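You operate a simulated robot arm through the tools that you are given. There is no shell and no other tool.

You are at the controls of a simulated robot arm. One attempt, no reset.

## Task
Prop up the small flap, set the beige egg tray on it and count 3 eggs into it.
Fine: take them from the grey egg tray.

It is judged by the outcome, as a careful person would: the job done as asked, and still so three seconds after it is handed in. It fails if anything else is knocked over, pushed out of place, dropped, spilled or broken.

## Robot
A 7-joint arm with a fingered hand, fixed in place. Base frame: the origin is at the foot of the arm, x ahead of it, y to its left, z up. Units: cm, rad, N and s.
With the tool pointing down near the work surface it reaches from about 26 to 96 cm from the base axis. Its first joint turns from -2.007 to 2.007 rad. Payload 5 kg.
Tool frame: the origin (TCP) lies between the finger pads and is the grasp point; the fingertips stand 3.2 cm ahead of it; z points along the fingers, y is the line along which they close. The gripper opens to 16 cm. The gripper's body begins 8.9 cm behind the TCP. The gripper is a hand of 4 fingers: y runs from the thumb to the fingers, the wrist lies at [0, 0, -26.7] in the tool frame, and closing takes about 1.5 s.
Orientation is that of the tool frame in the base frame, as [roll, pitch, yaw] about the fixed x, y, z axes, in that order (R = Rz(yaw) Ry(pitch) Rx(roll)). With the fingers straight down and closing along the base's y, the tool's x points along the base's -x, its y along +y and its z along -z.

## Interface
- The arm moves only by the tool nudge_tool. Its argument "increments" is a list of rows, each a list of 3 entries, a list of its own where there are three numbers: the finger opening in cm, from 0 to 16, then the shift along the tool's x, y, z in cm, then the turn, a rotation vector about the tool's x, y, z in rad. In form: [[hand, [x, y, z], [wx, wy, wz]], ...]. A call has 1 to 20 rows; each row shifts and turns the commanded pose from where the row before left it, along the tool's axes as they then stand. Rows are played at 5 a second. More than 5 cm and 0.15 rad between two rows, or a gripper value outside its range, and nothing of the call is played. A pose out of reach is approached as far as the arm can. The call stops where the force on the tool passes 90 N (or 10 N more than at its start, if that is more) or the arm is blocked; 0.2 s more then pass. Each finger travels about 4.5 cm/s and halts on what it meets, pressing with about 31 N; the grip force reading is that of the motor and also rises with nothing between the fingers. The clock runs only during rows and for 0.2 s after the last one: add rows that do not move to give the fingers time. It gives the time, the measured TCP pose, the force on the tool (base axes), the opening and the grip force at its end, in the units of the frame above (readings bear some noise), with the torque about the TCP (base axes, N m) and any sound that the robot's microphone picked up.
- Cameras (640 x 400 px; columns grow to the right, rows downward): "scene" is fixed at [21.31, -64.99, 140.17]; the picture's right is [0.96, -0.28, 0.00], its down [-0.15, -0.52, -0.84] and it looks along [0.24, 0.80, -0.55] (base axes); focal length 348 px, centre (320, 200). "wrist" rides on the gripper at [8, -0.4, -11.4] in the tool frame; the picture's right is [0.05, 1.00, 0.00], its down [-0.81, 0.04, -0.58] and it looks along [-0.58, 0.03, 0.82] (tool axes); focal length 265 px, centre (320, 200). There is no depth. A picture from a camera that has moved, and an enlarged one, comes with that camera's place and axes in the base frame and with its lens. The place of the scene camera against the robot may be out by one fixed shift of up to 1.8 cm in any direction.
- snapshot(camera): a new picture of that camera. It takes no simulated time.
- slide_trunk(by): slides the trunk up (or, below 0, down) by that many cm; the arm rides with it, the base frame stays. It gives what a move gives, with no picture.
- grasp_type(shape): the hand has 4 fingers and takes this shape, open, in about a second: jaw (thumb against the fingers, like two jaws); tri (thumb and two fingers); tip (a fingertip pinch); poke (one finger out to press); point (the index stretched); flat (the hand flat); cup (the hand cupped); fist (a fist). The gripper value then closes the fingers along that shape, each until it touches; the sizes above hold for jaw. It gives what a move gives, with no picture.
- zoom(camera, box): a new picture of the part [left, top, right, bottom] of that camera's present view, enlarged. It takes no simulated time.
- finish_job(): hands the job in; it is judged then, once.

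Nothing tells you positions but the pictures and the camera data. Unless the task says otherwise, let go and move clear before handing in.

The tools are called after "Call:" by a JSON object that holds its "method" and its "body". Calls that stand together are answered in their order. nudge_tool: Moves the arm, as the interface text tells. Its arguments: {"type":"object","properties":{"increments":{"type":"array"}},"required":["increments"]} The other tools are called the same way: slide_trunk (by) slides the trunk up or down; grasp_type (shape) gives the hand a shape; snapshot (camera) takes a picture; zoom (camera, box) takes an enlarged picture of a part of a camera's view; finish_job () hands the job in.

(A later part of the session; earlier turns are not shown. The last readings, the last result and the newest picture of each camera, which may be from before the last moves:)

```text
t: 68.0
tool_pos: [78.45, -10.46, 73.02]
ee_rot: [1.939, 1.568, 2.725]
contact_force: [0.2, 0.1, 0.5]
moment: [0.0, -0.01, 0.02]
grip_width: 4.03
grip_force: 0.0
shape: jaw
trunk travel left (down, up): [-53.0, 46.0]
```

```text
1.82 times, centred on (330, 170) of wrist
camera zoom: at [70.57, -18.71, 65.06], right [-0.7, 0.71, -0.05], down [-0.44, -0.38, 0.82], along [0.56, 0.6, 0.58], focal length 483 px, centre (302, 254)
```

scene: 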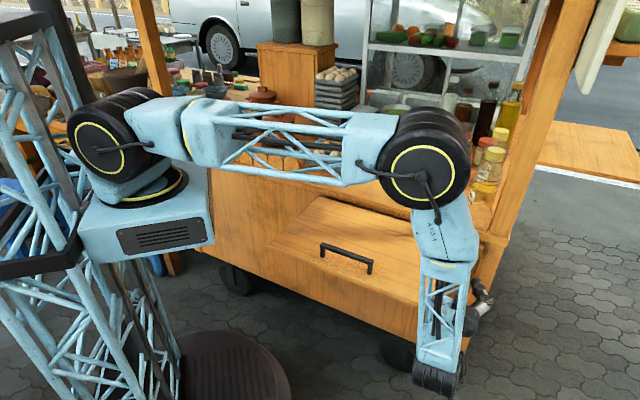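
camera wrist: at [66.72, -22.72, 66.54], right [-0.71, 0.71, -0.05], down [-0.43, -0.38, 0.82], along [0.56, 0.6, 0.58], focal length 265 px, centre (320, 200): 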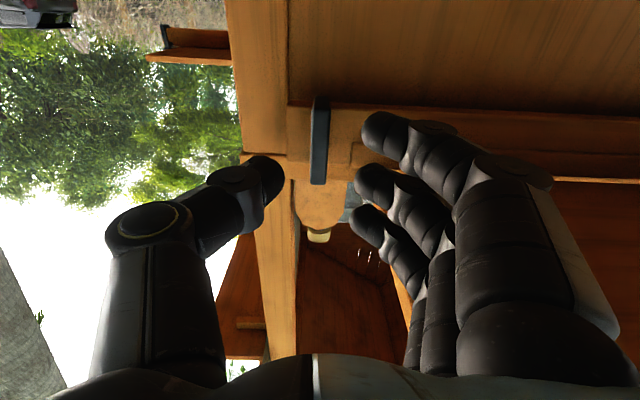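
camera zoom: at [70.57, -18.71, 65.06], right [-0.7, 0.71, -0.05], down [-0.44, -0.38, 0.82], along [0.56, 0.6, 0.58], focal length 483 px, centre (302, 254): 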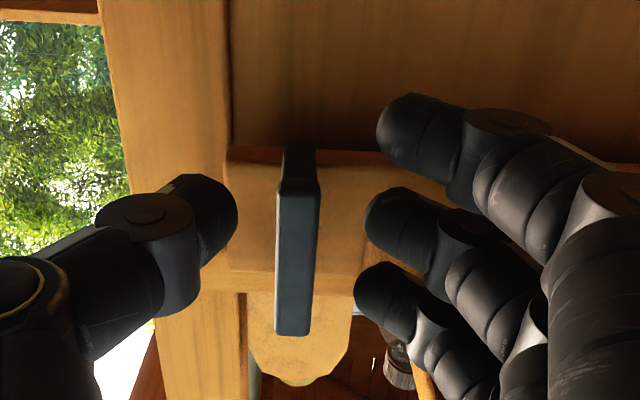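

Call:
{"method": "nudge_tool", "body": {"increments": [[4, [0, 0, 0.5], [0, 0, 0]], [2, [0, 0, 0], [0, 0, 0]], [0.5, [0, 0, 0], [0, 0, 0]], [0, [0, 0, 0], [0, 0, 0]], [0, [0, 0, 0], [0, 0, 0]], [0, [0, 0, 0], [0, 0, 0]], [0, [0, 0, 0], [0, 0, 0]]]}}

Call:
{"method": "zoom", "body": {"camera": "wrist", "box": [210, 60, 450, 280]}}

```text
t: 69.6
tool_pos: [78.81, -10.35, 73.06]
ee_rot: [1.889, 1.568, 2.673]
contact_force: [2.6, -3.7, -0.4]
moment: [-0.26, -0.24, -0.03]
grip_width: 0.51
grip_force: 31.1
shape: jaw
trunk travel left (down, up): [-53.0, 46.0]
```

```text
1.82 times, centred on (330, 170) of wrist
camera zoom: at [70.97, -18.54, 65.05], right [-0.7, 0.71, -0.05], down [-0.44, -0.38, 0.82], along [0.56, 0.6, 0.58], focal length 483 px, centre (302, 254)
```

zoom: 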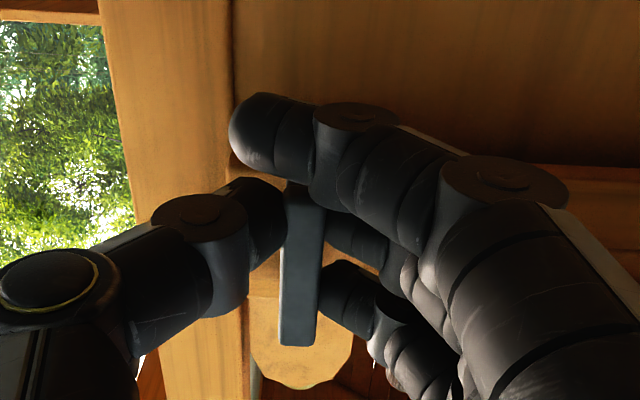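

The pull bar is clamped. I'll swing the gate outward along its arc about the left hinge in small steps and watch the force.

Call:
{"method": "nudge_tool", "body": {"increments": [[0, [0, 0.18, -1.36], [0.035, 0, 0]], [0, [0, 0.22, -1.36], [0.035, 0, 0]], [0, [0, 0, 0], [0, 0, 0]]]}}

Call:
{"method": "zoom", "body": {"camera": "wrist", "box": [210, 60, 450, 280]}}

```text
t: 70.4
tool_pos: [76.4, -11.84, 73.02]
ee_rot: [1.717, 1.566, 2.431]
contact_force: [0.1, 0.5, 9.1]
moment: [-0.2, -0.37, 0.13]
grip_width: 0.46
grip_force: 31.3
shape: jaw
trunk travel left (down, up): [-53.0, 46.0]
```

```text
1.82 times, centred on (330, 170) of wrist
camera zoom: at [68.08, -19.56, 65.0], right [-0.65, 0.76, -0.05], down [-0.46, -0.35, 0.82], along [0.6, 0.56, 0.58], focal length 483 px, centre (302, 254)
```

zoom: 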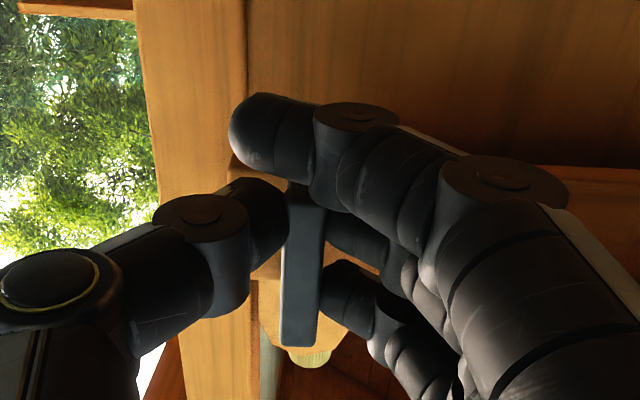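

Call:
{"method": "nudge_tool", "body": {"increments": [[0, [0, 0.488, -2.717], [0.07, 0, 0]], [0, [0, 0.488, -2.717], [0.07, 0, 0]], [0, [0, 0.488, -2.717], [0.07, 0, 0]], [0, [0, 0, 0], [0, 0, 0]]]}}

Call:
{"method": "snapshot", "body": {"camera": "wrist"}}

Call:
{"method": "snapshot", "body": {"camera": "scene"}}

```text
t: 71.4
tool_pos: [69.27, -15.34, 73.04]
ee_rot: [2.158, 1.568, 2.662]
contact_force: [-0.9, 5.0, 11.3]
moment: [-0.19, -0.49, 0.29]
grip_width: 0.44
grip_force: 30.9
shape: jaw
trunk travel left (down, up): [-53.0, 46.0]
```

```text
taken
camera wrist: at [59.4, -21.19, 65.0], right [-0.48, 0.88, -0.05], down [-0.52, -0.24, 0.82], along [0.7, 0.42, 0.57], focal length 265 px, centre (320, 200)
```

wrist: 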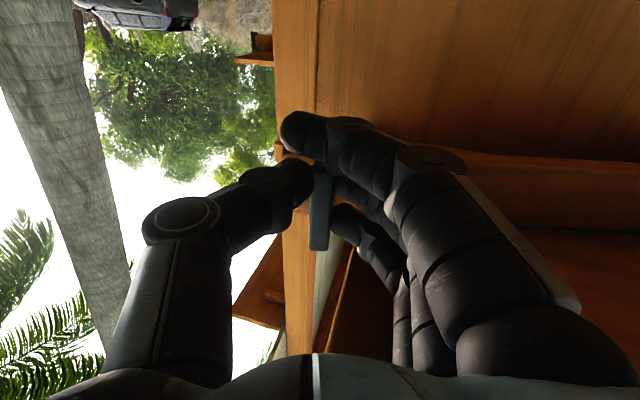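

```text
taken
```

scene: 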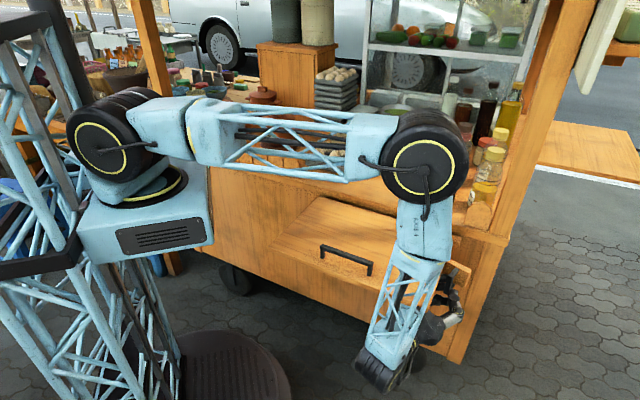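

Call:
{"method": "nudge_tool", "body": {"increments": [[0, [0, 0.488, -2.717], [0.07, 0, 0]], [0, [0, 0.488, -2.717], [0.07, 0, 0]], [0, [0, 0, 0], [0, 0, 0]]]}}

Call:
{"method": "snapshot", "body": {"camera": "wrist"}}

Call:
{"method": "zoom", "body": {"camera": "scene", "box": [260, 170, 510, 350]}}

```text
t: 72.2
tool_pos: [63.84, -17.19, 72.98]
ee_rot: [2.446, 1.565, 2.809]
contact_force: [-2.5, 6.5, 4.7]
moment: [-0.3, -0.37, 0.41]
grip_width: 0.42
grip_force: 30.8
shape: jaw
trunk travel left (down, up): [-53.0, 46.0]
```

```text
taken
camera wrist: at [53.31, -21.45, 65.03], right [-0.35, 0.93, -0.05], down [-0.55, -0.17, 0.82], along [0.76, 0.32, 0.57], focal length 265 px, centre (320, 200)
```

wrist: 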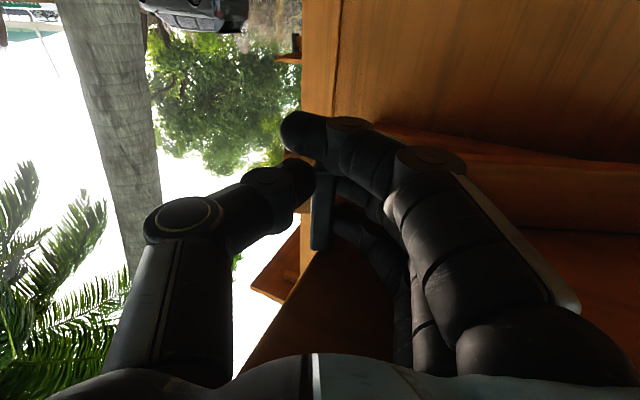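

```text
2.22 times, centred on (385, 260) of scene
camera zoom: at [21.31, -64.99, 140.17], right [0.96, -0.28, 0.0], down [-0.15, -0.52, -0.84], along [0.24, 0.8, -0.55], focal length 774 px, centre (176, 67)
```

zoom: 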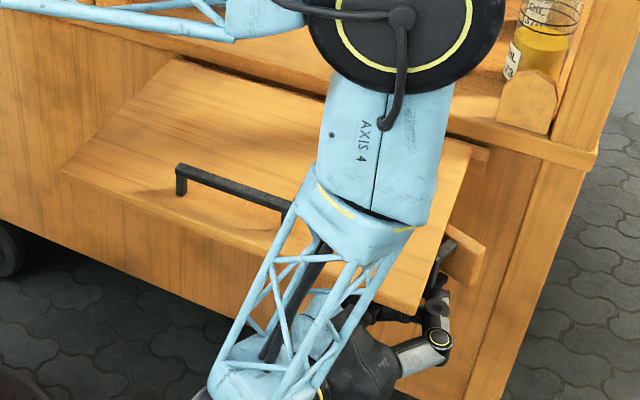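

The gate is sliding out under the flap smoothly, now about 24° open. I'll continue until the tip block sits under the flap's outer right part.

Call:
{"method": "nudge_tool", "body": {"increments": [[0, [0, 0.488, -2.717], [0.07, 0, 0]], [0, [0, 0.488, -2.717], [0.07, 0, 0]], [0, [0, 0, 0], [0, 0, 0]]]}}

Call:
{"method": "snapshot", "body": {"camera": "wrist"}}

Call:
{"method": "zoom", "body": {"camera": "scene", "box": [260, 170, 510, 350]}}

```text
t: 73.0
tool_pos: [58.45, -17.92, 73.15]
ee_rot: [2.675, 1.565, 2.896]
contact_force: [-0.9, 3.8, -2.8]
moment: [-0.45, -0.15, 0.35]
grip_width: 0.42
grip_force: 31.3
shape: jaw
trunk travel left (down, up): [-53.0, 46.0]
```

```text
taken
camera wrist: at [47.37, -20.79, 65.08], right [-0.22, 0.97, -0.05], down [-0.57, -0.09, 0.82], along [0.79, 0.21, 0.57], focal length 265 px, centre (320, 200)
```

wrist: 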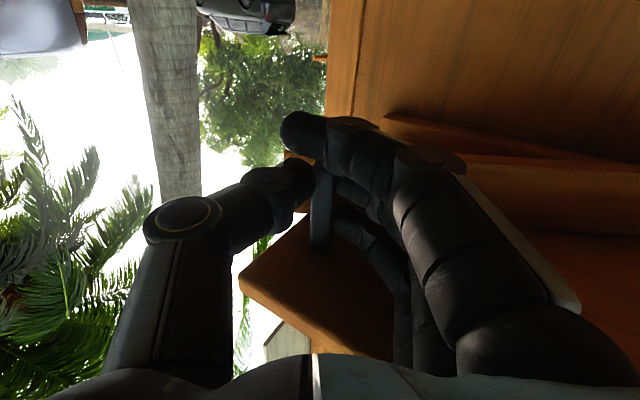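

```text
2.22 times, centred on (385, 260) of scene
camera zoom: at [21.31, -64.99, 140.17], right [0.96, -0.28, 0.0], down [-0.15, -0.52, -0.84], along [0.24, 0.8, -0.55], focal length 774 px, centre (176, 67)
```

zoom: 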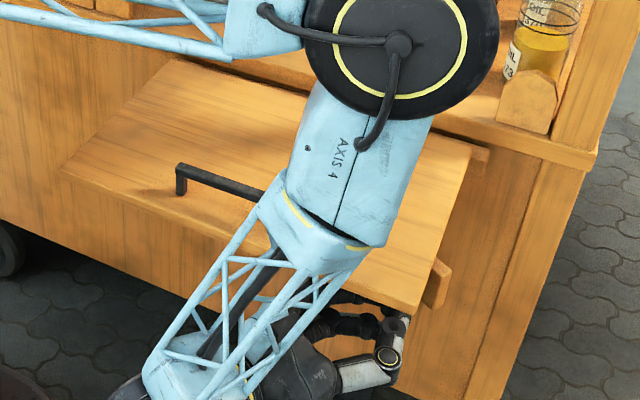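

Call:
{"method": "nudge_tool", "body": {"increments": [[0, [0, 0.44, -2.33], [0.06, 0, 0]], [0, [0, 0.44, -2.33], [0.06, 0, 0]], [0, [0, 0, 0], [0, 0, 0]]]}}

Call:
{"method": "snapshot", "body": {"camera": "wrist"}}

Call:
{"method": "zoom", "body": {"camera": "scene", "box": [260, 170, 510, 350]}}

```text
t: 73.8
tool_pos: [53.59, -17.85, 72.98]
ee_rot: [2.673, 1.568, 2.772]
contact_force: [-1.0, -11.4, -4.3]
moment: [-0.35, 0.05, -0.07]
grip_width: 0.43
grip_force: 31.2
shape: jaw
trunk travel left (down, up): [-53.0, 46.0]
```

```text
taken
camera wrist: at [42.32, -19.4, 65.09], right [-0.1, 0.99, -0.05], down [-0.58, -0.02, 0.82], along [0.81, 0.11, 0.57], focal length 265 px, centre (320, 200)
```

wrist: 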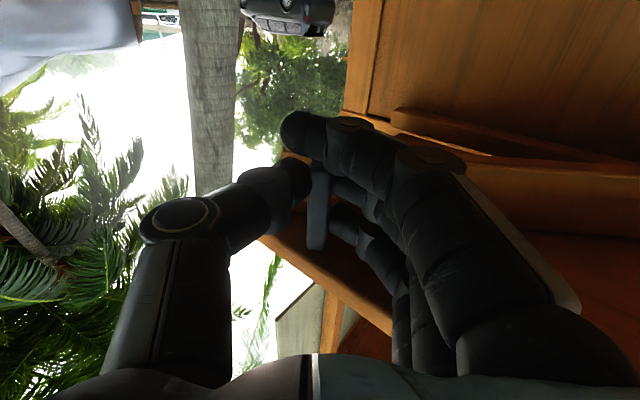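

```text
2.22 times, centred on (385, 260) of scene
camera zoom: at [21.31, -64.99, 140.17], right [0.96, -0.28, 0.0], down [-0.15, -0.52, -0.84], along [0.24, 0.8, -0.55], focal length 774 px, centre (176, 67)
```

zoom: 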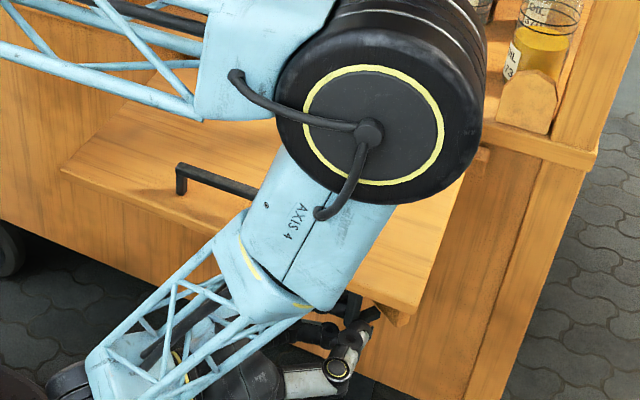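

The tip block is now under the flap's outer right area (about 39° swing). I'll release the bar and back away, then inspect.

Call:
{"method": "nudge_tool", "body": {"increments": [[2, [0, 0, 0], [0, 0, 0]], [4, [0, 0, 0], [0, 0, 0]], [4, [0, 0, 0], [0, 0, 0]], [4, [0, 0, -2], [0, 0, 0]], [4, [0, 0, -3], [0, 0, 0]], [4, [0, 0, -4], [0, 0, 0]], [4, [0, 0, 0], [0, 0, 0]]]}}

Call:
{"method": "snapshot", "body": {"camera": "wrist"}}

Call:
{"method": "snapshot", "body": {"camera": "scene"}}

```text
t: 75.4
tool_pos: [44.99, -18.95, 72.93]
ee_rot: [2.417, 1.568, 2.519]
contact_force: [-0.1, 0.3, 0.3]
moment: [0.01, -0.03, 0.01]
grip_width: 3.94
grip_force: 0.0
shape: jaw
trunk travel left (down, up): [-53.0, 46.0]
```

```text
taken
camera wrist: at [33.59, -20.39, 64.93], right [-0.1, 0.99, -0.05], down [-0.58, -0.02, 0.82], along [0.81, 0.11, 0.57], focal length 265 px, centre (320, 200)
```

wrist: 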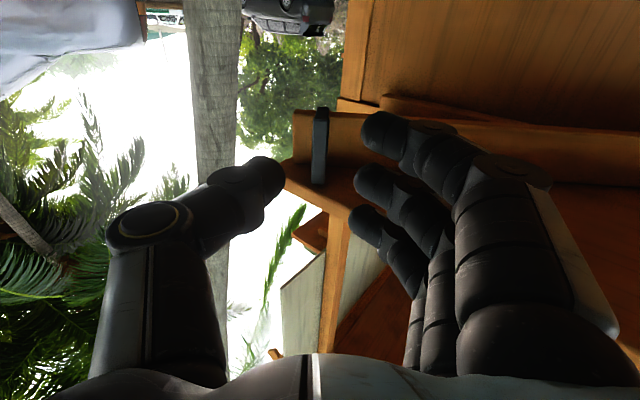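

```text
taken
```

scene: 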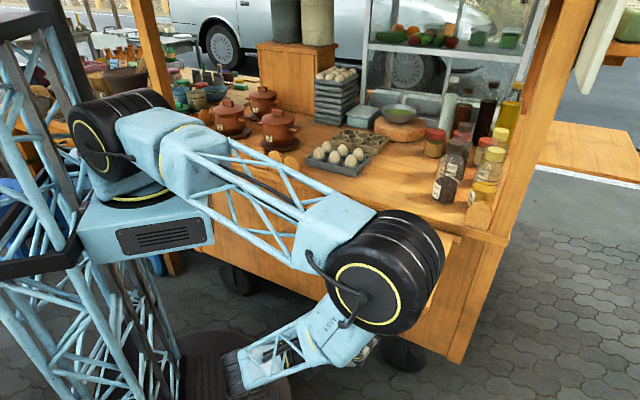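

Call:
{"method": "zoom", "body": {"camera": "wrist", "box": [260, 60, 460, 240]}}

Call:
{"method": "zoom", "body": {"camera": "wrist", "box": [440, 60, 640, 240]}}

```text
2.22 times, centred on (360, 150) of wrist
camera zoom: at [33.59, -20.39, 64.93], right [-0.1, 0.99, -0.05], down [-0.58, -0.02, 0.82], along [0.81, 0.11, 0.57], focal length 590 px, centre (231, 311)
```

zoom: 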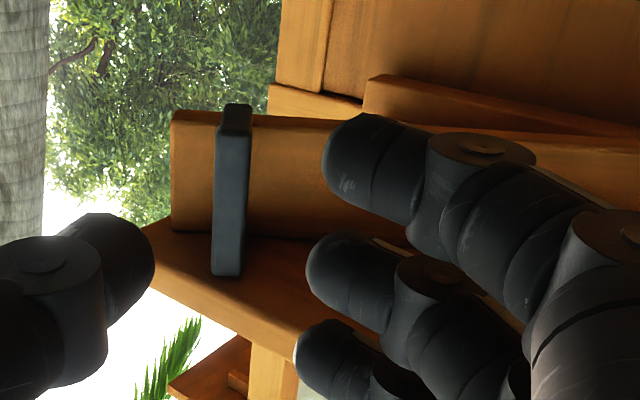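

```text
2.22 times, centred on (540, 150) of wrist
camera zoom: at [33.59, -20.39, 64.93], right [-0.1, 0.99, -0.05], down [-0.58, -0.02, 0.82], along [0.81, 0.11, 0.57], focal length 590 px, centre (-169, 311)
```

zoom: 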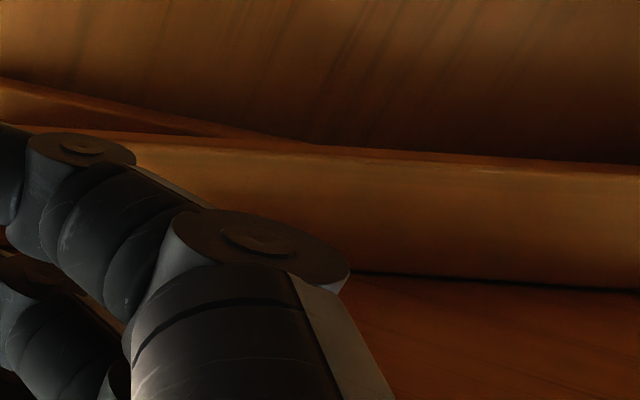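

Call:
{"method": "grasp_type", "body": {"shape": "fist"}}

Call:
{"method": "zoom", "body": {"camera": "wrist", "box": [260, 60, 640, 300]}}

Call:
{"method": "zoom", "body": {"camera": "wrist", "box": [280, 90, 440, 190]}}

```text
t: 76.3
tool_pos: [45.05, -18.9, 72.81]
ee_rot: [2.517, 1.569, 2.619]
contact_force: [0.0, 0.2, 0.8]
moment: [0.03, 0.01, 0.0]
grip_width: 0.01
grip_force: 0.1
shape: fist
trunk travel left (down, up): [-53.0, 46.0]
```

```text
1.67 times, centred on (450, 180) of wrist
camera zoom: at [33.63, -20.39, 64.93], right [-0.1, 0.99, -0.05], down [-0.58, -0.02, 0.82], along [0.81, 0.11, 0.57], focal length 442 px, centre (103, 233)
```

zoom: 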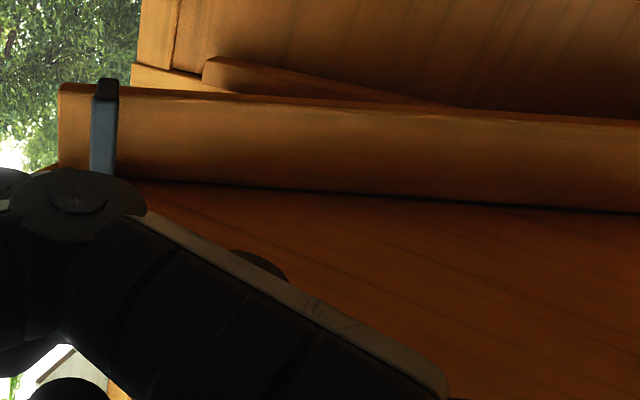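

```text
4.00 times, centred on (360, 140) of wrist
camera zoom: at [33.63, -20.39, 64.93], right [-0.1, 0.99, -0.05], down [-0.58, -0.02, 0.82], along [0.81, 0.11, 0.57], focal length 1062 px, centre (160, 440)
```

zoom: 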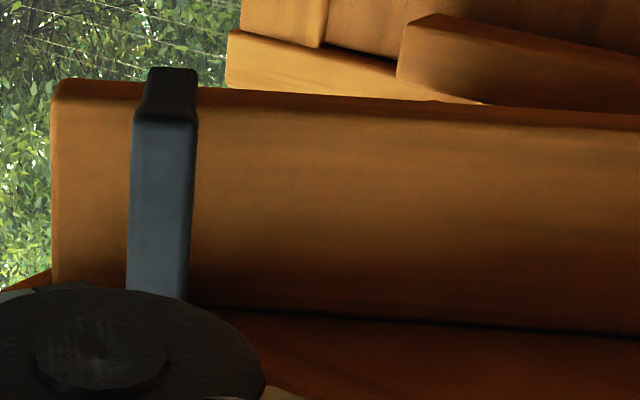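

The support arm has a uniform height and its top touches the flap underside, so it carries the flap wherever it sits. I'd like it squarer to the cart, so I'll push it further from behind with closed fingers, first moving to its right side.

Call:
{"method": "grasp_type", "body": {"shape": "jaw"}}

Call:
{"method": "nudge_tool", "body": {"increments": [[10, [0, 0, -0.5], [-0.136, 0, 0]], [6, [0, 0, -0.5], [-0.136, 0, 0]], [3, [0, 0, 0], [-0.136, 0, 0]], [1, [0, 0, 0], [-0.136, 0, 0]], [0, [0, 0, 0], [-0.136, 0, 0]], [0, [0, -4.3, 0], [0, 0, 0]], [0, [0, -4.3, 0], [0, 0, 0]], [0, [0, -4.3, 0], [0, 0, 0]], [0, [0, -4.3, 0], [0, 0, 0]], [0, [0, 0, 0], [0, 0, 0]]]}}

Call:
{"method": "snapshot", "body": {"camera": "wrist"}}

Call:
{"method": "snapshot", "body": {"camera": "scene"}}

```text
t: 77.2
tool_pos: [44.96, -18.85, 72.87]
ee_rot: [2.529, 1.569, 2.632]
contact_force: [-0.3, -0.2, 0.3]
moment: [-0.01, 0.0, 0.01]
grip_width: 15.99
grip_force: 0.0
shape: jaw
trunk travel left (down, up): [-53.0, 46.0]
```

```text
t: 79.4
tool_pos: [55.9, -31.3, 72.51]
ee_rot: [1.858, 1.564, 2.642]
contact_force: [0.0, -0.3, -0.3]
moment: [-0.01, 0.01, -0.05]
grip_width: 0.03
grip_force: 16.0
shape: jaw
trunk travel left (down, up): [-53.0, 46.0]
```

```text
taken
camera wrist: at [48.03, -39.63, 64.49], right [-0.7, 0.71, -0.05], down [-0.44, -0.38, 0.82], along [0.56, 0.6, 0.58], focal length 265 px, centre (320, 200)
```

wrist: 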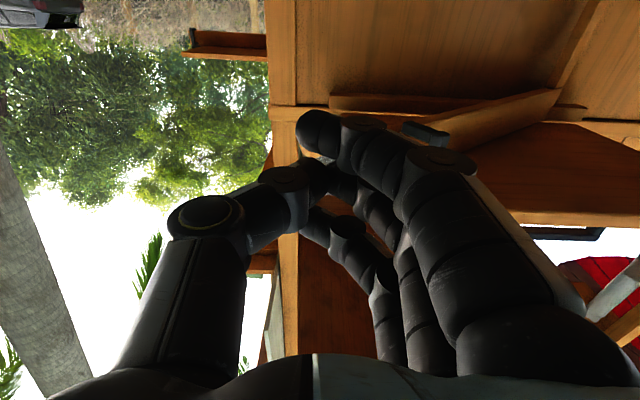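

```text
taken
```

scene: 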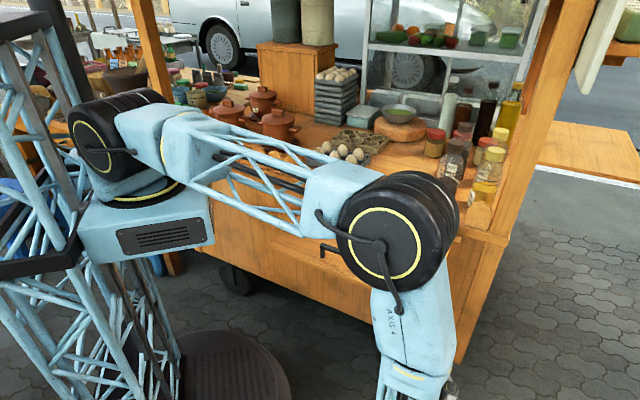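

Call:
{"method": "nudge_tool", "body": {"increments": [[0, [0, 0, 3.2], [0, 0, 0]], [0, [0, 0, 3.2], [0, 0, 0]], [0, [0, 0, 3.2], [0, 0, 0]], [0, [0, 2.0, 0], [0, 0, 0]], [0, [0, 2.0, 0], [0, 0, 0]], [0, [0, 2.0, 0], [0, 0, 0]], [0, [0, 0, 0], [0, 0, 0]]]}}

Call:
{"method": "snapshot", "body": {"camera": "wrist"}}

```text
t: 80.8
tool_pos: [59.32, -22.7, 72.95]
ee_rot: [-2.171, 1.552, -1.412]
contact_force: [7.2, -76.5, -4.5]
moment: [-0.13, -0.01, 0.68]
grip_width: 0.01
grip_force: 31.0
shape: jaw
trunk travel left (down, up): [-53.0, 46.0]
stopped in row 6: the force on the tool passed its limit at 97 N (the readings are from after the stop); the commanded pose is now the measured one
```

```text
taken
camera wrist: at [51.49, -30.89, 65.14], right [-0.69, 0.72, -0.07], down [-0.45, -0.35, 0.82], along [0.57, 0.59, 0.57], focal length 265 px, centre (320, 200)
```

wrist: 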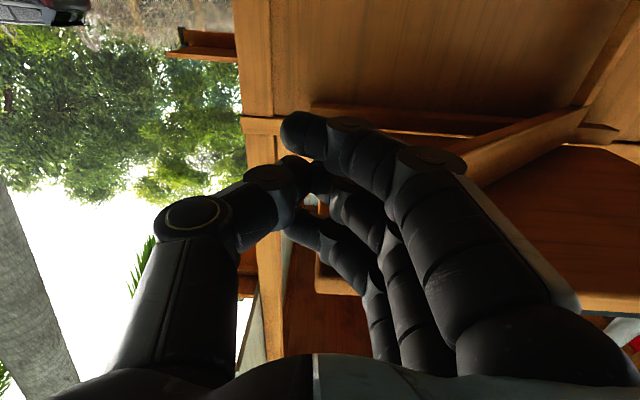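

I was pushing on the arm's end face along its axis, which gives no turning effect. I'll back off to the right, reach deeper behind the arm and sweep from there.

Call:
{"method": "nudge_tool", "body": {"increments": [[0, [0, -1.5, 0], [0, 0, 0]], [0, [0, -2.0, 0], [0, 0, 0]], [0, [0, -0.5, 3.0], [0, 0, 0]], [0, [0, 0, 3.5], [0, 0, 0]], [0, [0, 0, 0], [0, 0, 0]]]}}

Call:
{"method": "snapshot", "body": {"camera": "wrist"}}

```text
t: 82.0
tool_pos: [66.98, -20.97, 72.83]
ee_rot: [-2.054, 1.559, -1.295]
contact_force: [22.1, -82.1, 1.6]
moment: [0.09, 0.12, 0.39]
grip_width: 0.01
grip_force: 31.3
shape: jaw
trunk travel left (down, up): [-53.0, 46.0]
```

```text
taken
camera wrist: at [59.01, -29.12, 64.93], right [-0.69, 0.72, -0.06], down [-0.45, -0.36, 0.82], along [0.57, 0.59, 0.57], focal length 265 px, centre (320, 200)
```

wrist: 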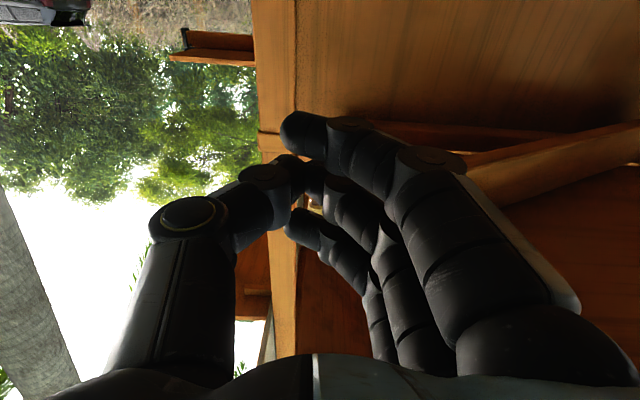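

The wide knuckles hit the arm's end. I'll back out and try the pointing-finger shape, which should be slim enough to reach behind the arm.

Call:
{"method": "nudge_tool", "body": {"increments": [[0, [0, -2.0, -1.0], [0, 0, 0]], [0, [0, -2.0, -2.5], [0, 0, 0]], [0, [0, -1.0, -4], [0, 0, 0]], [0, [0, 0, -4], [0, 0, 0]], [0, [0, 0, 0], [0, 0, 0]]]}}

Call:
{"method": "grasp_type", "body": {"shape": "point"}}

Call:
{"method": "snapshot", "body": {"camera": "wrist"}}

Call:
{"method": "snapshot", "body": {"camera": "scene"}}

```text
t: 83.2
tool_pos: [62.22, -31.6, 73.15]
ee_rot: [-2.233, 1.563, -1.462]
contact_force: [-0.3, -0.6, -0.1]
moment: [0.01, 0.0, 0.04]
grip_width: 0.02
grip_force: 31.5
shape: jaw
trunk travel left (down, up): [-53.0, 46.0]
```

```text
t: 84.0
tool_pos: [62.31, -31.56, 73.06]
ee_rot: [-2.245, 1.56, -1.475]
contact_force: [0.1, -0.4, -0.3]
moment: [0.01, -0.01, 0.04]
grip_width: 15.21
grip_force: 0.0
shape: point
trunk travel left (down, up): [-53.0, 46.0]
```

```text
taken
camera wrist: at [54.35, -39.82, 65.19], right [-0.7, 0.71, -0.06], down [-0.44, -0.36, 0.82], along [0.56, 0.6, 0.57], focal length 265 px, centre (320, 200)
```

wrist: 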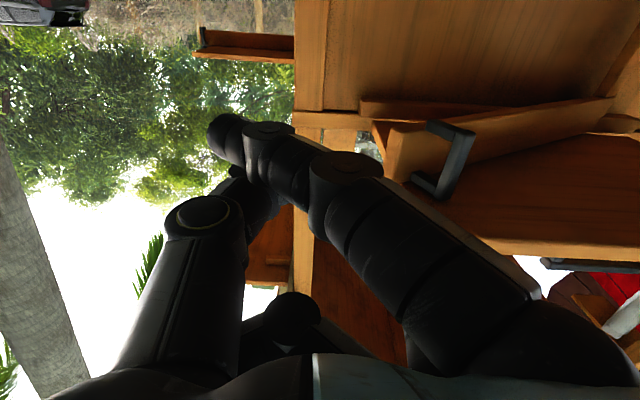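

```text
taken
```

scene: 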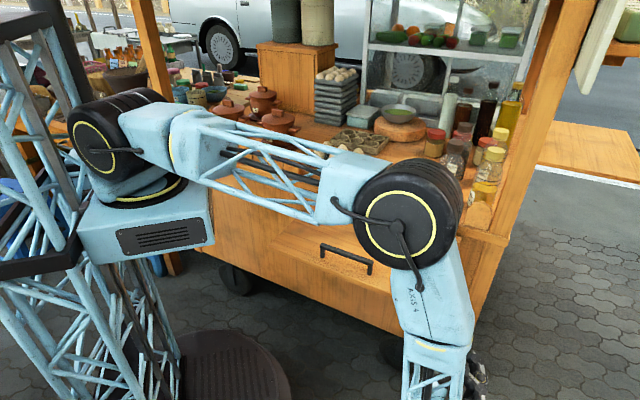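

I'll use the pull bar instead. With the hand pointing straight in, the thumb on the bar's right side can draw it leftward all the way round. I'll back out and line up on the bar again.

Call:
{"method": "nudge_tool", "body": {"increments": [[15, [0, 0, -3.0], [0, 0, 0]], [15, [0, 0, -3.0], [0, 0, 0]], [15, [0, 0, 0], [0, 0, 0]]]}}

Call:
{"method": "grasp_type", "body": {"shape": "jaw"}}

Call:
{"method": "nudge_tool", "body": {"increments": [[12, [0, 3.7, 0], [0, 0, 0]], [8, [0, 3.7, 0], [0, 0, 0]], [4, [0, 3.7, 0], [0, 0, 0]], [4, [0, 3.7, 0], [0, 0, 0]], [4, [0, 0, 0], [0, 0, 0]], [4, [0, 0, 0], [0, 0, 0]]]}}

Call:
{"method": "snapshot", "body": {"camera": "wrist"}}

```text
t: 84.8
tool_pos: [57.61, -35.9, 73.31]
ee_rot: [-2.234, 1.56, -1.46]
contact_force: [-0.6, 1.0, 0.4]
moment: [0.0, -0.01, -0.03]
grip_width: 15.2
grip_force: 0.0
shape: point
trunk travel left (down, up): [-53.0, 46.0]
```

```text
t: 85.8
tool_pos: [57.53, -35.79, 73.22]
ee_rot: [-2.246, 1.559, -1.475]
contact_force: [-0.3, 0.0, 1.0]
moment: [0.0, 0.0, 0.03]
grip_width: 16.01
grip_force: 0.0
shape: jaw
trunk travel left (down, up): [-53.0, 46.0]
```

```text
t: 87.2
tool_pos: [47.18, -24.96, 73.14]
ee_rot: [-2.249, 1.562, -1.476]
contact_force: [0.3, 0.5, -0.5]
moment: [-0.03, 0.0, -0.01]
grip_width: 4.07
grip_force: 0.1
shape: jaw
trunk travel left (down, up): [-53.0, 46.0]
```

```text
taken
camera wrist: at [39.33, -33.34, 65.15], right [-0.7, 0.71, -0.06], down [-0.44, -0.36, 0.82], along [0.56, 0.6, 0.57], focal length 265 px, centre (320, 200)
```

wrist: 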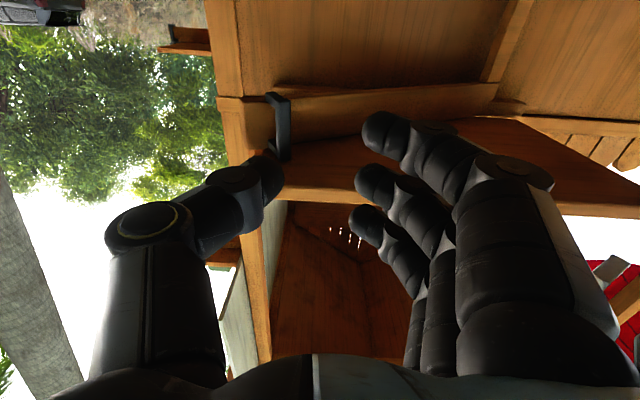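

The gate was nudged back to about 31° by that push, so the bar is now near p=30.5, q=54.8. I'll re-approach it with a slight yaw.

Call:
{"method": "nudge_tool", "body": {"increments": [[4, [0, 0, 0], [0.13, 0, 0]], [4, [0, 0, 0], [0.13, 0, 0]], [4, [0, 0.1, 2.6], [0, 0, 0]], [4, [0, 0.1, 2.6], [0, 0, 0]], [4, [0, 0, 0], [0, 0, 0]]]}}

Call:
{"method": "zoom", "body": {"camera": "wrist", "box": [200, 50, 460, 270]}}

```text
t: 88.3
tool_pos: [51.94, -22.36, 72.97]
ee_rot: [-2.014, 1.56, -1.502]
contact_force: [-0.8, -0.4, 0.5]
moment: [-0.01, -0.02, 0.0]
grip_width: 4.01
grip_force: 0.1
shape: jaw
trunk travel left (down, up): [-53.0, 46.0]
```

```text
1.82 times, centred on (330, 160) of wrist
camera zoom: at [42.22, -28.38, 64.97], right [-0.49, 0.87, -0.06], down [-0.52, -0.24, 0.82], along [0.7, 0.43, 0.57], focal length 483 px, centre (302, 273)
```

zoom: 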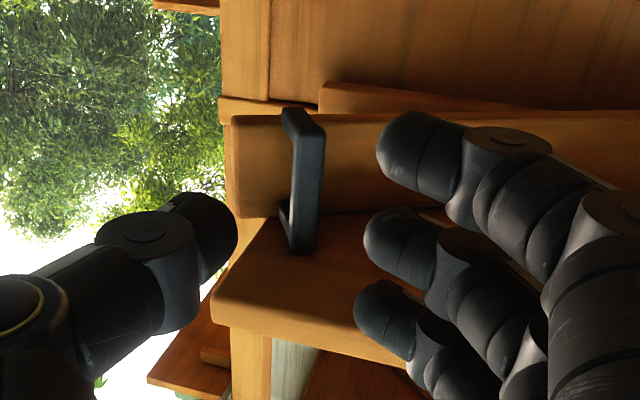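

Call:
{"method": "nudge_tool", "body": {"increments": [[4, [0, 0, 2.6], [0, 0, 0]], [4, [0, 0, 2.6], [0, 0, 0]], [4, [0, 0, 2.4], [0, 0, 0]], [4, [0, 0, 0], [0, 0, 0]]]}}

Call:
{"method": "zoom", "body": {"camera": "wrist", "box": [200, 50, 460, 270]}}

```text
t: 89.3
tool_pos: [58.88, -18.38, 73.19]
ee_rot: [-1.984, 1.559, -1.472]
contact_force: [-0.1, 0.2, -0.4]
moment: [-0.01, 0.01, -0.02]
grip_width: 4.03
grip_force: 0.0
shape: jaw
trunk travel left (down, up): [-53.0, 46.0]
```

```text
1.82 times, centred on (330, 160) of wrist
camera zoom: at [49.08, -24.49, 65.24], right [-0.49, 0.87, -0.06], down [-0.52, -0.24, 0.82], along [0.7, 0.43, 0.57], focal length 483 px, centre (302, 273)
```

zoom: 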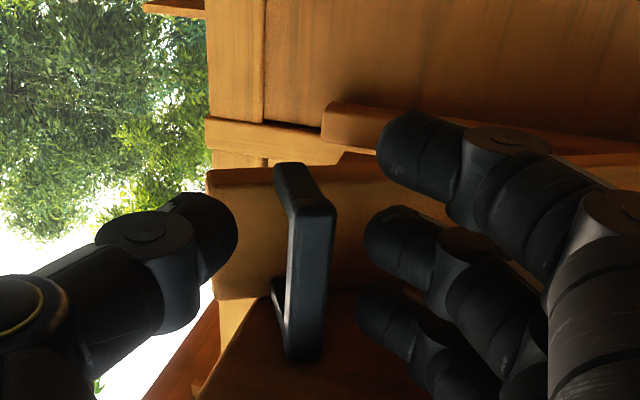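

Call:
{"method": "nudge_tool", "body": {"increments": [[3, [0, 0, 0.3], [0, 0, 0]], [1, [0, 0, 0], [0, 0, 0]], [0, [0, 0, 0], [0, 0, 0]], [0, [0, 0, 0], [0, 0, 0]], [0, [0, 0, 0], [0, 0, 0]], [0, [0, 0, 0], [0, 0, 0]]]}}

Call:
{"method": "zoom", "body": {"camera": "wrist", "box": [200, 50, 460, 270]}}

```text
t: 90.8
tool_pos: [58.89, -18.51, 73.2]
ee_rot: [-1.962, 1.561, -1.45]
contact_force: [0.6, -6.8, 0.4]
moment: [-0.25, -0.16, -0.16]
grip_width: 0.4
grip_force: 30.8
shape: jaw
trunk travel left (down, up): [-53.0, 46.0]
```

```text
1.82 times, centred on (330, 160) of wrist
camera zoom: at [49.22, -24.49, 65.17], right [-0.49, 0.87, -0.06], down [-0.53, -0.24, 0.82], along [0.7, 0.43, 0.57], focal length 483 px, centre (302, 273)
```

zoom: 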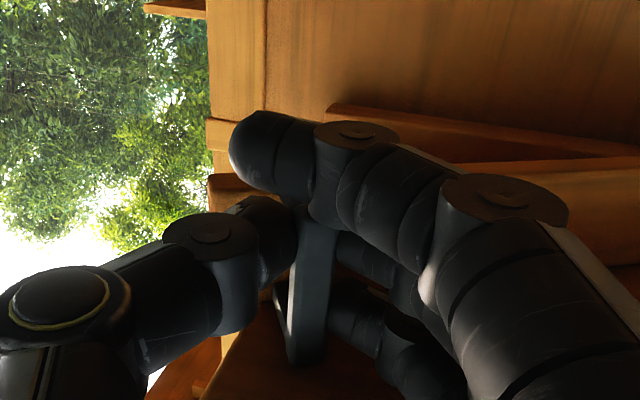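

Call:
{"method": "nudge_tool", "body": {"increments": [[0, [0, 0.875, -2.18], [-0.0436, 0, 0]], [0, [0, 1.1, -2.08], [-0.0436, 0, 0]], [0, [0, 1.3, -1.94], [-0.0436, 0, 0]], [0, [0, 1.5, -1.78], [-0.0436, 0, 0]], [0, [0, 0, 0], [0, 0, 0]]]}}

Call:
{"method": "snapshot", "body": {"camera": "wrist"}}

Call:
{"method": "snapshot", "body": {"camera": "scene"}}

```text
t: 92.0
tool_pos: [49.4, -19.12, 73.07]
ee_rot: [-1.982, 1.56, -1.294]
contact_force: [0.3, -27.0, 17.5]
moment: [-0.06, -0.26, -0.61]
grip_width: 0.61
grip_force: 30.5
shape: jaw
trunk travel left (down, up): [-53.0, 46.0]
```

```text
taken
camera wrist: at [40.89, -26.64, 65.08], right [-0.63, 0.77, -0.06], down [-0.48, -0.33, 0.82], along [0.61, 0.55, 0.57], focal length 265 px, centre (320, 200)
```

wrist: 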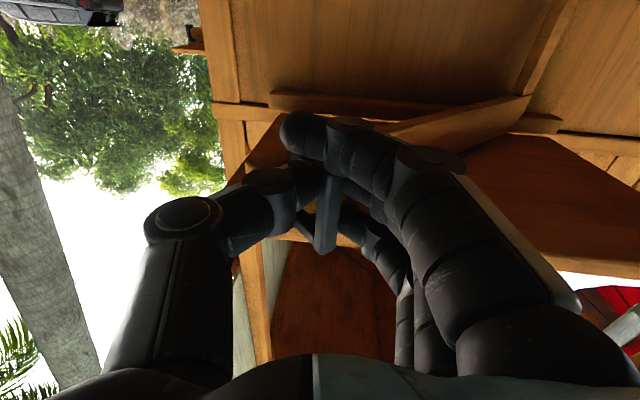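

```text
taken
```

scene: 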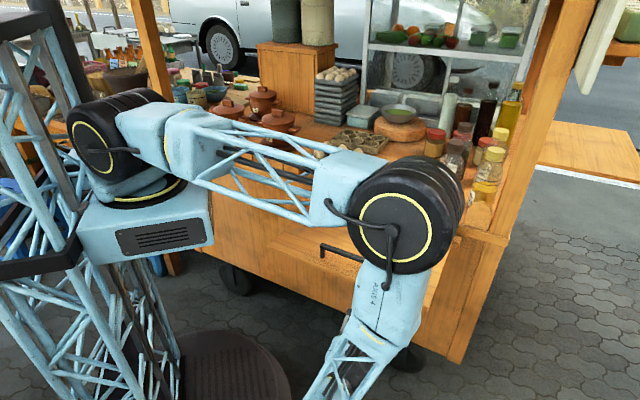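

Call:
{"method": "nudge_tool", "body": {"increments": [[0, [0, 1.69, -1.6], [-0.0436, 0, 0]], [0, [0, 1.84, -1.41], [-0.0436, 0, 0]], [0, [0, 1.97, -1.2], [-0.0436, 0, 0]], [0, [0, 0, 0], [0, 0, 0]]]}}

Call:
{"method": "snapshot", "body": {"camera": "wrist"}}

```text
t: 93.0
tool_pos: [42.6, -17.29, 72.92]
ee_rot: [-2.425, 1.563, -1.606]
contact_force: [11.2, 31.7, -4.5]
moment: [-0.54, -0.07, -0.42]
grip_width: 0.05
grip_force: 31.5
shape: jaw
trunk travel left (down, up): [-53.0, 46.0]
```

```text
taken
camera wrist: at [35.02, -25.87, 64.96], right [-0.73, 0.68, -0.06], down [-0.42, -0.39, 0.82], along [0.54, 0.62, 0.57], focal length 265 px, centre (320, 200)
```

wrist: 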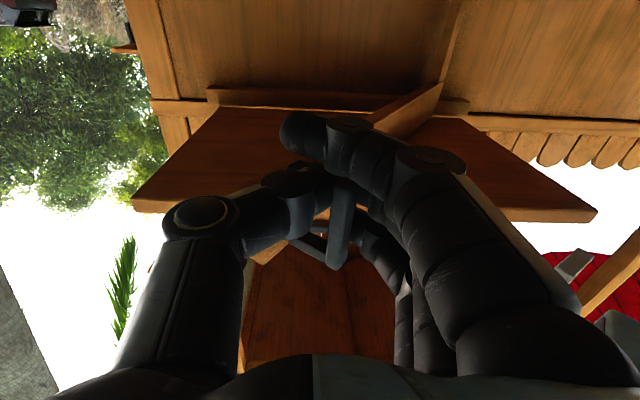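

Call:
{"method": "nudge_tool", "body": {"increments": [[0, [0, 2.1, -0.98], [-0.0436, 0, 0]], [0, [0, 2.17, -0.74], [-0.0436, 0, 0]], [0, [0, 2.25, -0.51], [-0.0436, 0, 0]], [0, [0, 0, 0], [0, 0, 0]]]}}

Call:
{"method": "snapshot", "body": {"camera": "wrist"}}

Call:
{"method": "snapshot", "body": {"camera": "scene"}}

```text
t: 94.0
tool_pos: [36.07, -15.22, 72.99]
ee_rot: [-2.413, 1.558, -1.468]
contact_force: [-7.6, -30.1, 2.1]
moment: [-0.35, -0.13, -2.77]
grip_width: 0.16
grip_force: 30.7
shape: jaw
trunk travel left (down, up): [-53.0, 46.0]
```

```text
taken
camera wrist: at [29.69, -24.7, 65.0], right [-0.81, 0.58, -0.06], down [-0.37, -0.43, 0.82], along [0.45, 0.69, 0.57], focal length 265 px, centre (320, 200)
```

wrist: 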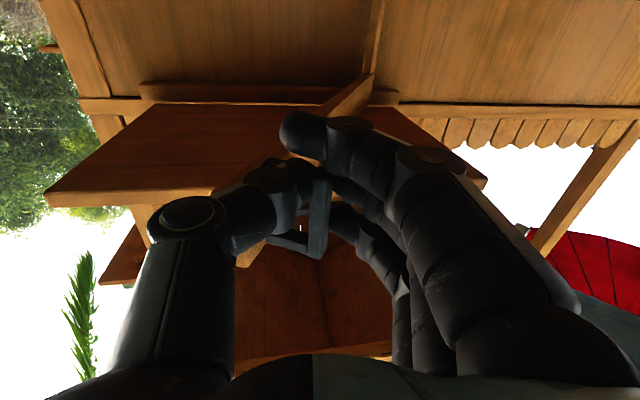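

```text
taken
```

scene: 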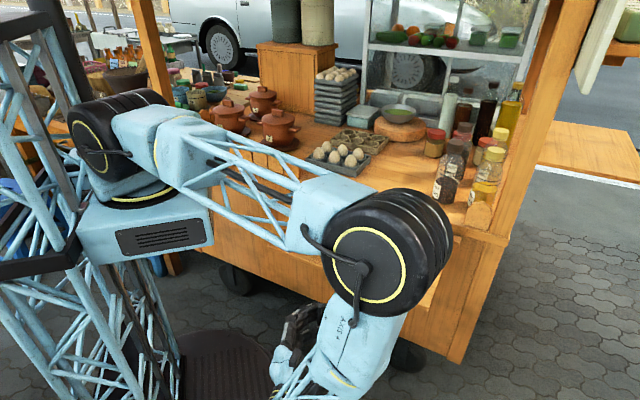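

The gate is at about 66°. I'll release, step around to its right side and push it the rest of the way to roughly perpendicular.

Call:
{"method": "nudge_tool", "body": {"increments": [[2, [0, -0.3, 0], [0, 0, 0]], [4, [0, 0, 0], [0, 0, 0]], [4, [0, 0, 0], [0, 0, 0]], [4, [0, 0, -2], [0, 0, 0]], [4, [0, 0, -3], [0, 0, 0]], [4, [0, 0, -3], [0, 0, 0]], [4, [0, 0, 0], [0, 0, 0]]]}}

Call:
{"method": "snapshot", "body": {"camera": "wrist"}}

Call:
{"method": "snapshot", "body": {"camera": "scene"}}

```text
t: 95.5
tool_pos: [31.73, -21.79, 73.2]
ee_rot: [-2.382, 1.559, -1.435]
contact_force: [1.3, -0.5, -0.4]
moment: [0.02, -0.04, 0.01]
grip_width: 3.97
grip_force: 0.0
shape: jaw
trunk travel left (down, up): [-53.0, 46.0]
```

```text
taken
camera wrist: at [25.44, -31.28, 65.22], right [-0.81, 0.58, -0.06], down [-0.37, -0.44, 0.82], along [0.45, 0.69, 0.57], focal length 265 px, centre (320, 200)
```

wrist: 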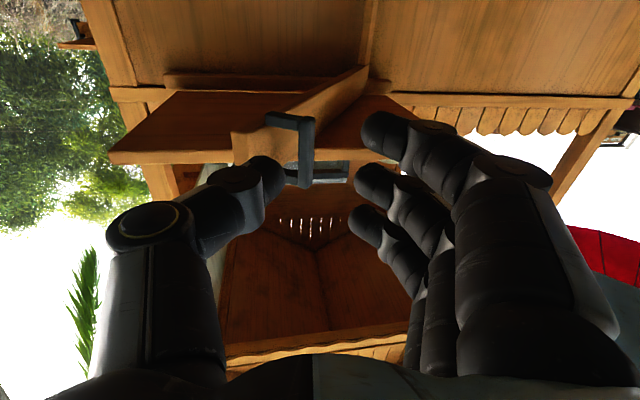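

```text
taken
```

scene: 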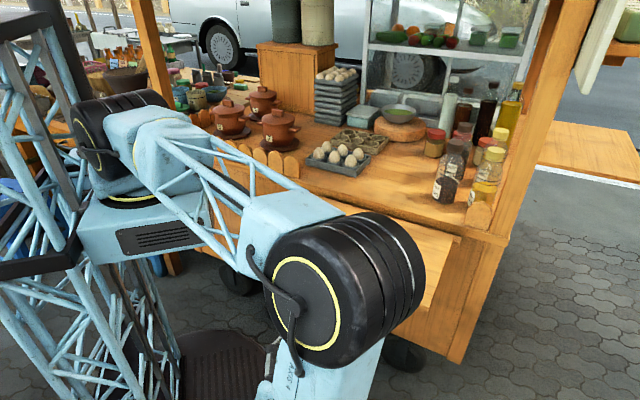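

Call:
{"method": "nudge_tool", "body": {"increments": [[2, [0, -3.9, -0.7], [0.058, 0, 0]], [0, [0, -3.9, -0.3], [0.058, 0, 0]], [0, [0, -4.2, 0], [0.058, 0, 0]], [0, [0, 0, 3.5], [0, 0, 0]], [0, [0, 0, 3.5], [0, 0, 0]], [0, [0, 0, 3.5], [0, 0, 0]], [0, [0, 0, 0], [0, 0, 0]]]}}

Call:
{"method": "snapshot", "body": {"camera": "wrist"}}

```text
t: 97.2
tool_pos: [47.69, -22.61, 73.42]
ee_rot: [-2.278, 1.56, -1.503]
contact_force: [-0.8, 0.5, 0.5]
moment: [0.0, 0.01, 0.01]
grip_width: 0.0
grip_force: 31.1
shape: jaw
trunk travel left (down, up): [-53.0, 46.0]
```

```text
taken
camera wrist: at [39.91, -30.92, 65.35], right [-0.7, 0.71, -0.06], down [-0.44, -0.37, 0.82], along [0.56, 0.6, 0.57], focal length 265 px, centre (320, 200)
```

wrist: 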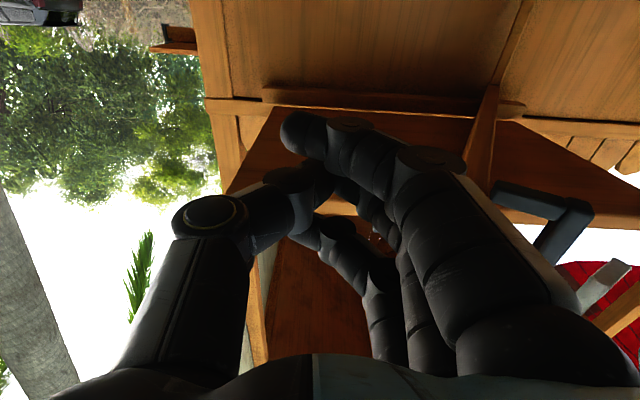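

Call:
{"method": "nudge_tool", "body": {"increments": [[0, [0, 1.8, 0], [0, 0, 0]], [0, [0, 1.8, 0], [0, 0, 0]], [0, [0, 1.8, 0], [0, 0, 0]], [0, [0, 1.8, 0], [0, 0, 0]], [0, [0, 1.8, 0], [0, 0, 0]], [0, [0, 1.8, 0], [0, 0, 0]], [0, [0, 0, 0], [0, 0, 0]]]}}

Call:
{"method": "snapshot", "body": {"camera": "wrist"}}

```text
t: 98.8
tool_pos: [40.15, -14.84, 73.21]
ee_rot: [-2.223, 1.559, -1.449]
contact_force: [0.3, -1.1, -0.6]
moment: [0.01, 0.04, -0.02]
grip_width: 0.0
grip_force: 31.0
shape: jaw
trunk travel left (down, up): [-53.0, 46.0]
```

```text
taken
camera wrist: at [32.39, -23.12, 65.15], right [-0.7, 0.71, -0.06], down [-0.44, -0.37, 0.82], along [0.56, 0.6, 0.57], focal length 265 px, centre (320, 200)
```

wrist: 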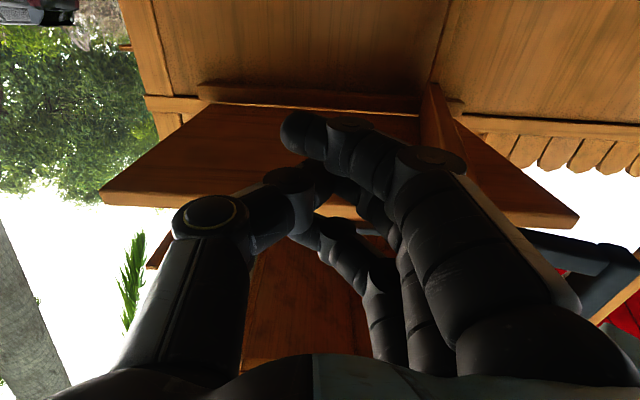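

Call:
{"method": "nudge_tool", "body": {"increments": [[0, [0, 1.6, 0], [0, 0, 0]], [0, [0, 1.6, 0], [0, 0, 0]], [0, [0, 0, 0], [0, 0, 0]]]}}

Call:
{"method": "snapshot", "body": {"camera": "wrist"}}

Call:
{"method": "snapshot", "body": {"camera": "scene"}}

```text
t: 99.5
tool_pos: [38.09, -12.5, 73.02]
ee_rot: [-2.267, 1.561, -1.492]
contact_force: [-0.2, 0.6, 0.8]
moment: [-0.03, -0.01, -0.01]
grip_width: 0.0
grip_force: 30.8
shape: jaw
trunk travel left (down, up): [-53.0, 46.0]
```

```text
taken
camera wrist: at [30.24, -20.84, 65.02], right [-0.7, 0.71, -0.06], down [-0.44, -0.37, 0.82], along [0.56, 0.6, 0.57], focal length 265 px, centre (320, 200)
```

wrist: 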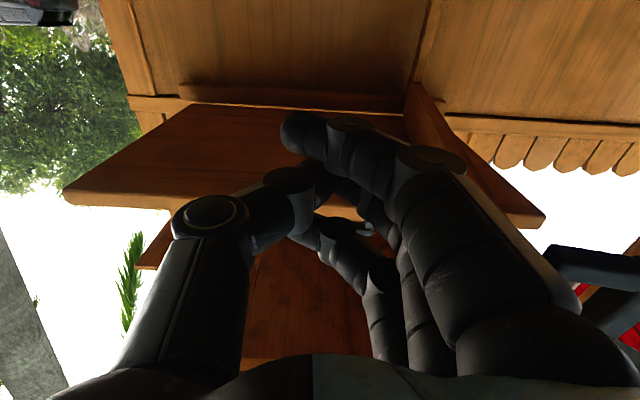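

```text
taken
```

scene: 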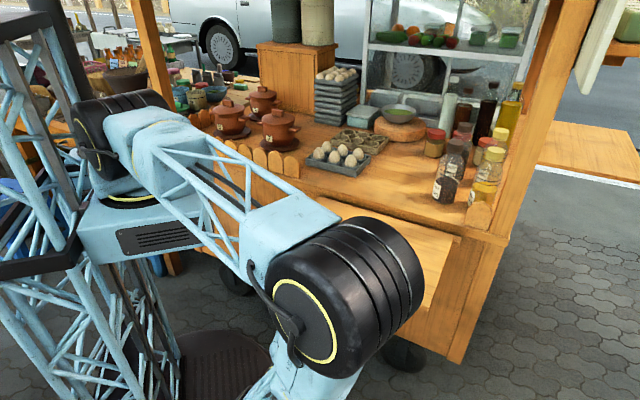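

The support arm is now nearly perpendicular (about 85°) under the flap. I'll back away and bring the hand up to a tool-down posture to look over everything.

Call:
{"method": "nudge_tool", "body": {"increments": [[0, [0, -1.5, -1], [0, 0, 0]], [0, [0, -1, -4], [0, 0, 0]], [0, [0, 0, -4], [0, 0, 0]], [0, [0, 0, 0], [0, 0.1428, 0]], [0, [0, 0, 0], [0, 0.1428, 0]], [0, [0, 0, 0], [0, 0.1428, 0]], [0, [0, 0, 0], [0, 0.1428, 0]], [0, [0, 0, 0], [0, 0.1428, 0]], [0, [0, 0, 0], [0, 0.1428, 0]], [0, [0, 0, 0], [0, 0.1428, 0]], [0, [0, 0, 0], [0, 0.1428, 0]], [0, [0, 0, 0], [0, 0.1428, 0]], [0, [0, 0, 0], [0, 0.1428, 0]], [0, [0, 0, 0], [0, 0.1428, 0]], [0, [0, 0, 0], [0, 0, 0]]]}}

Call:
{"method": "snapshot", "body": {"camera": "scene"}}

Call:
{"method": "snapshot", "body": {"camera": "wrist"}}

```text
t: 102.8
tool_pos: [33.45, -20.76, 73.15]
ee_rot: [-3.134, -0.01, -2.367]
contact_force: [-0.1, 1.0, 0.0]
moment: [-0.04, 0.01, -0.02]
grip_width: 0.01
grip_force: 30.9
shape: jaw
trunk travel left (down, up): [-53.0, 46.0]
```

```text
taken
```

scene: 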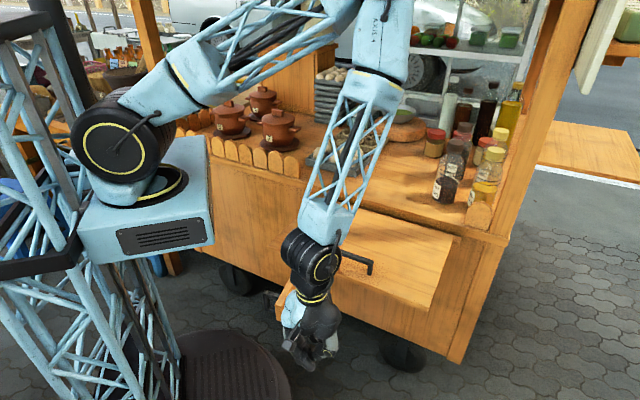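

```text
taken
camera wrist: at [27.98, -26.48, 84.56], right [-0.74, 0.68, -0.01], down [0.55, 0.61, 0.57], along [0.39, 0.42, -0.82], focal length 265 px, centre (320, 200)
```

wrist: 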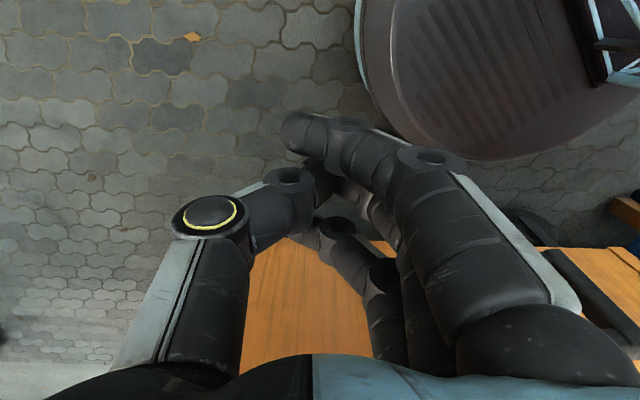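

Call:
{"method": "slide_trunk", "body": {"by": 27}}

Call:
{"method": "snapshot", "body": {"camera": "scene"}}

Call:
{"method": "snapshot", "body": {"camera": "wrist"}}

```text
t: 105.5
tool_pos: [33.56, -20.75, 100.07]
ee_rot: [-3.132, -0.007, -2.368]
contact_force: [-0.2, -0.1, -0.3]
moment: [-0.03, -0.03, 0.03]
grip_width: 0.0
grip_force: 31.1
shape: jaw
trunk travel left (down, up): [-80.0, 19.0]
```

```text
taken
```

scene: 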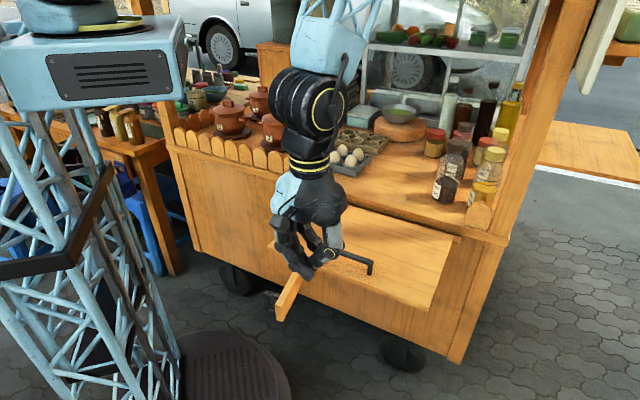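

```text
taken
camera wrist: at [27.97, -26.52, 111.53], right [-0.74, 0.68, -0.01], down [0.55, 0.61, 0.57], along [0.39, 0.42, -0.82], focal length 265 px, centre (320, 200)
```

wrist: 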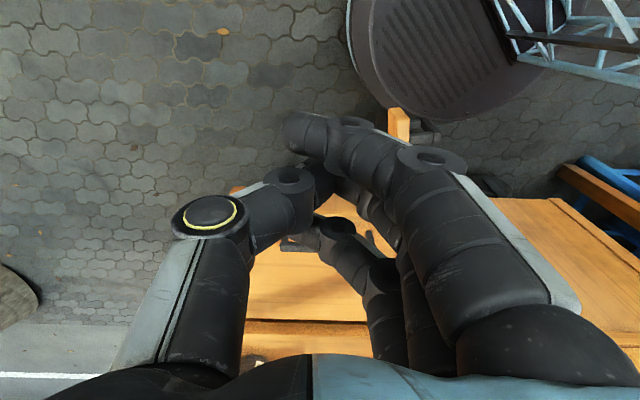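

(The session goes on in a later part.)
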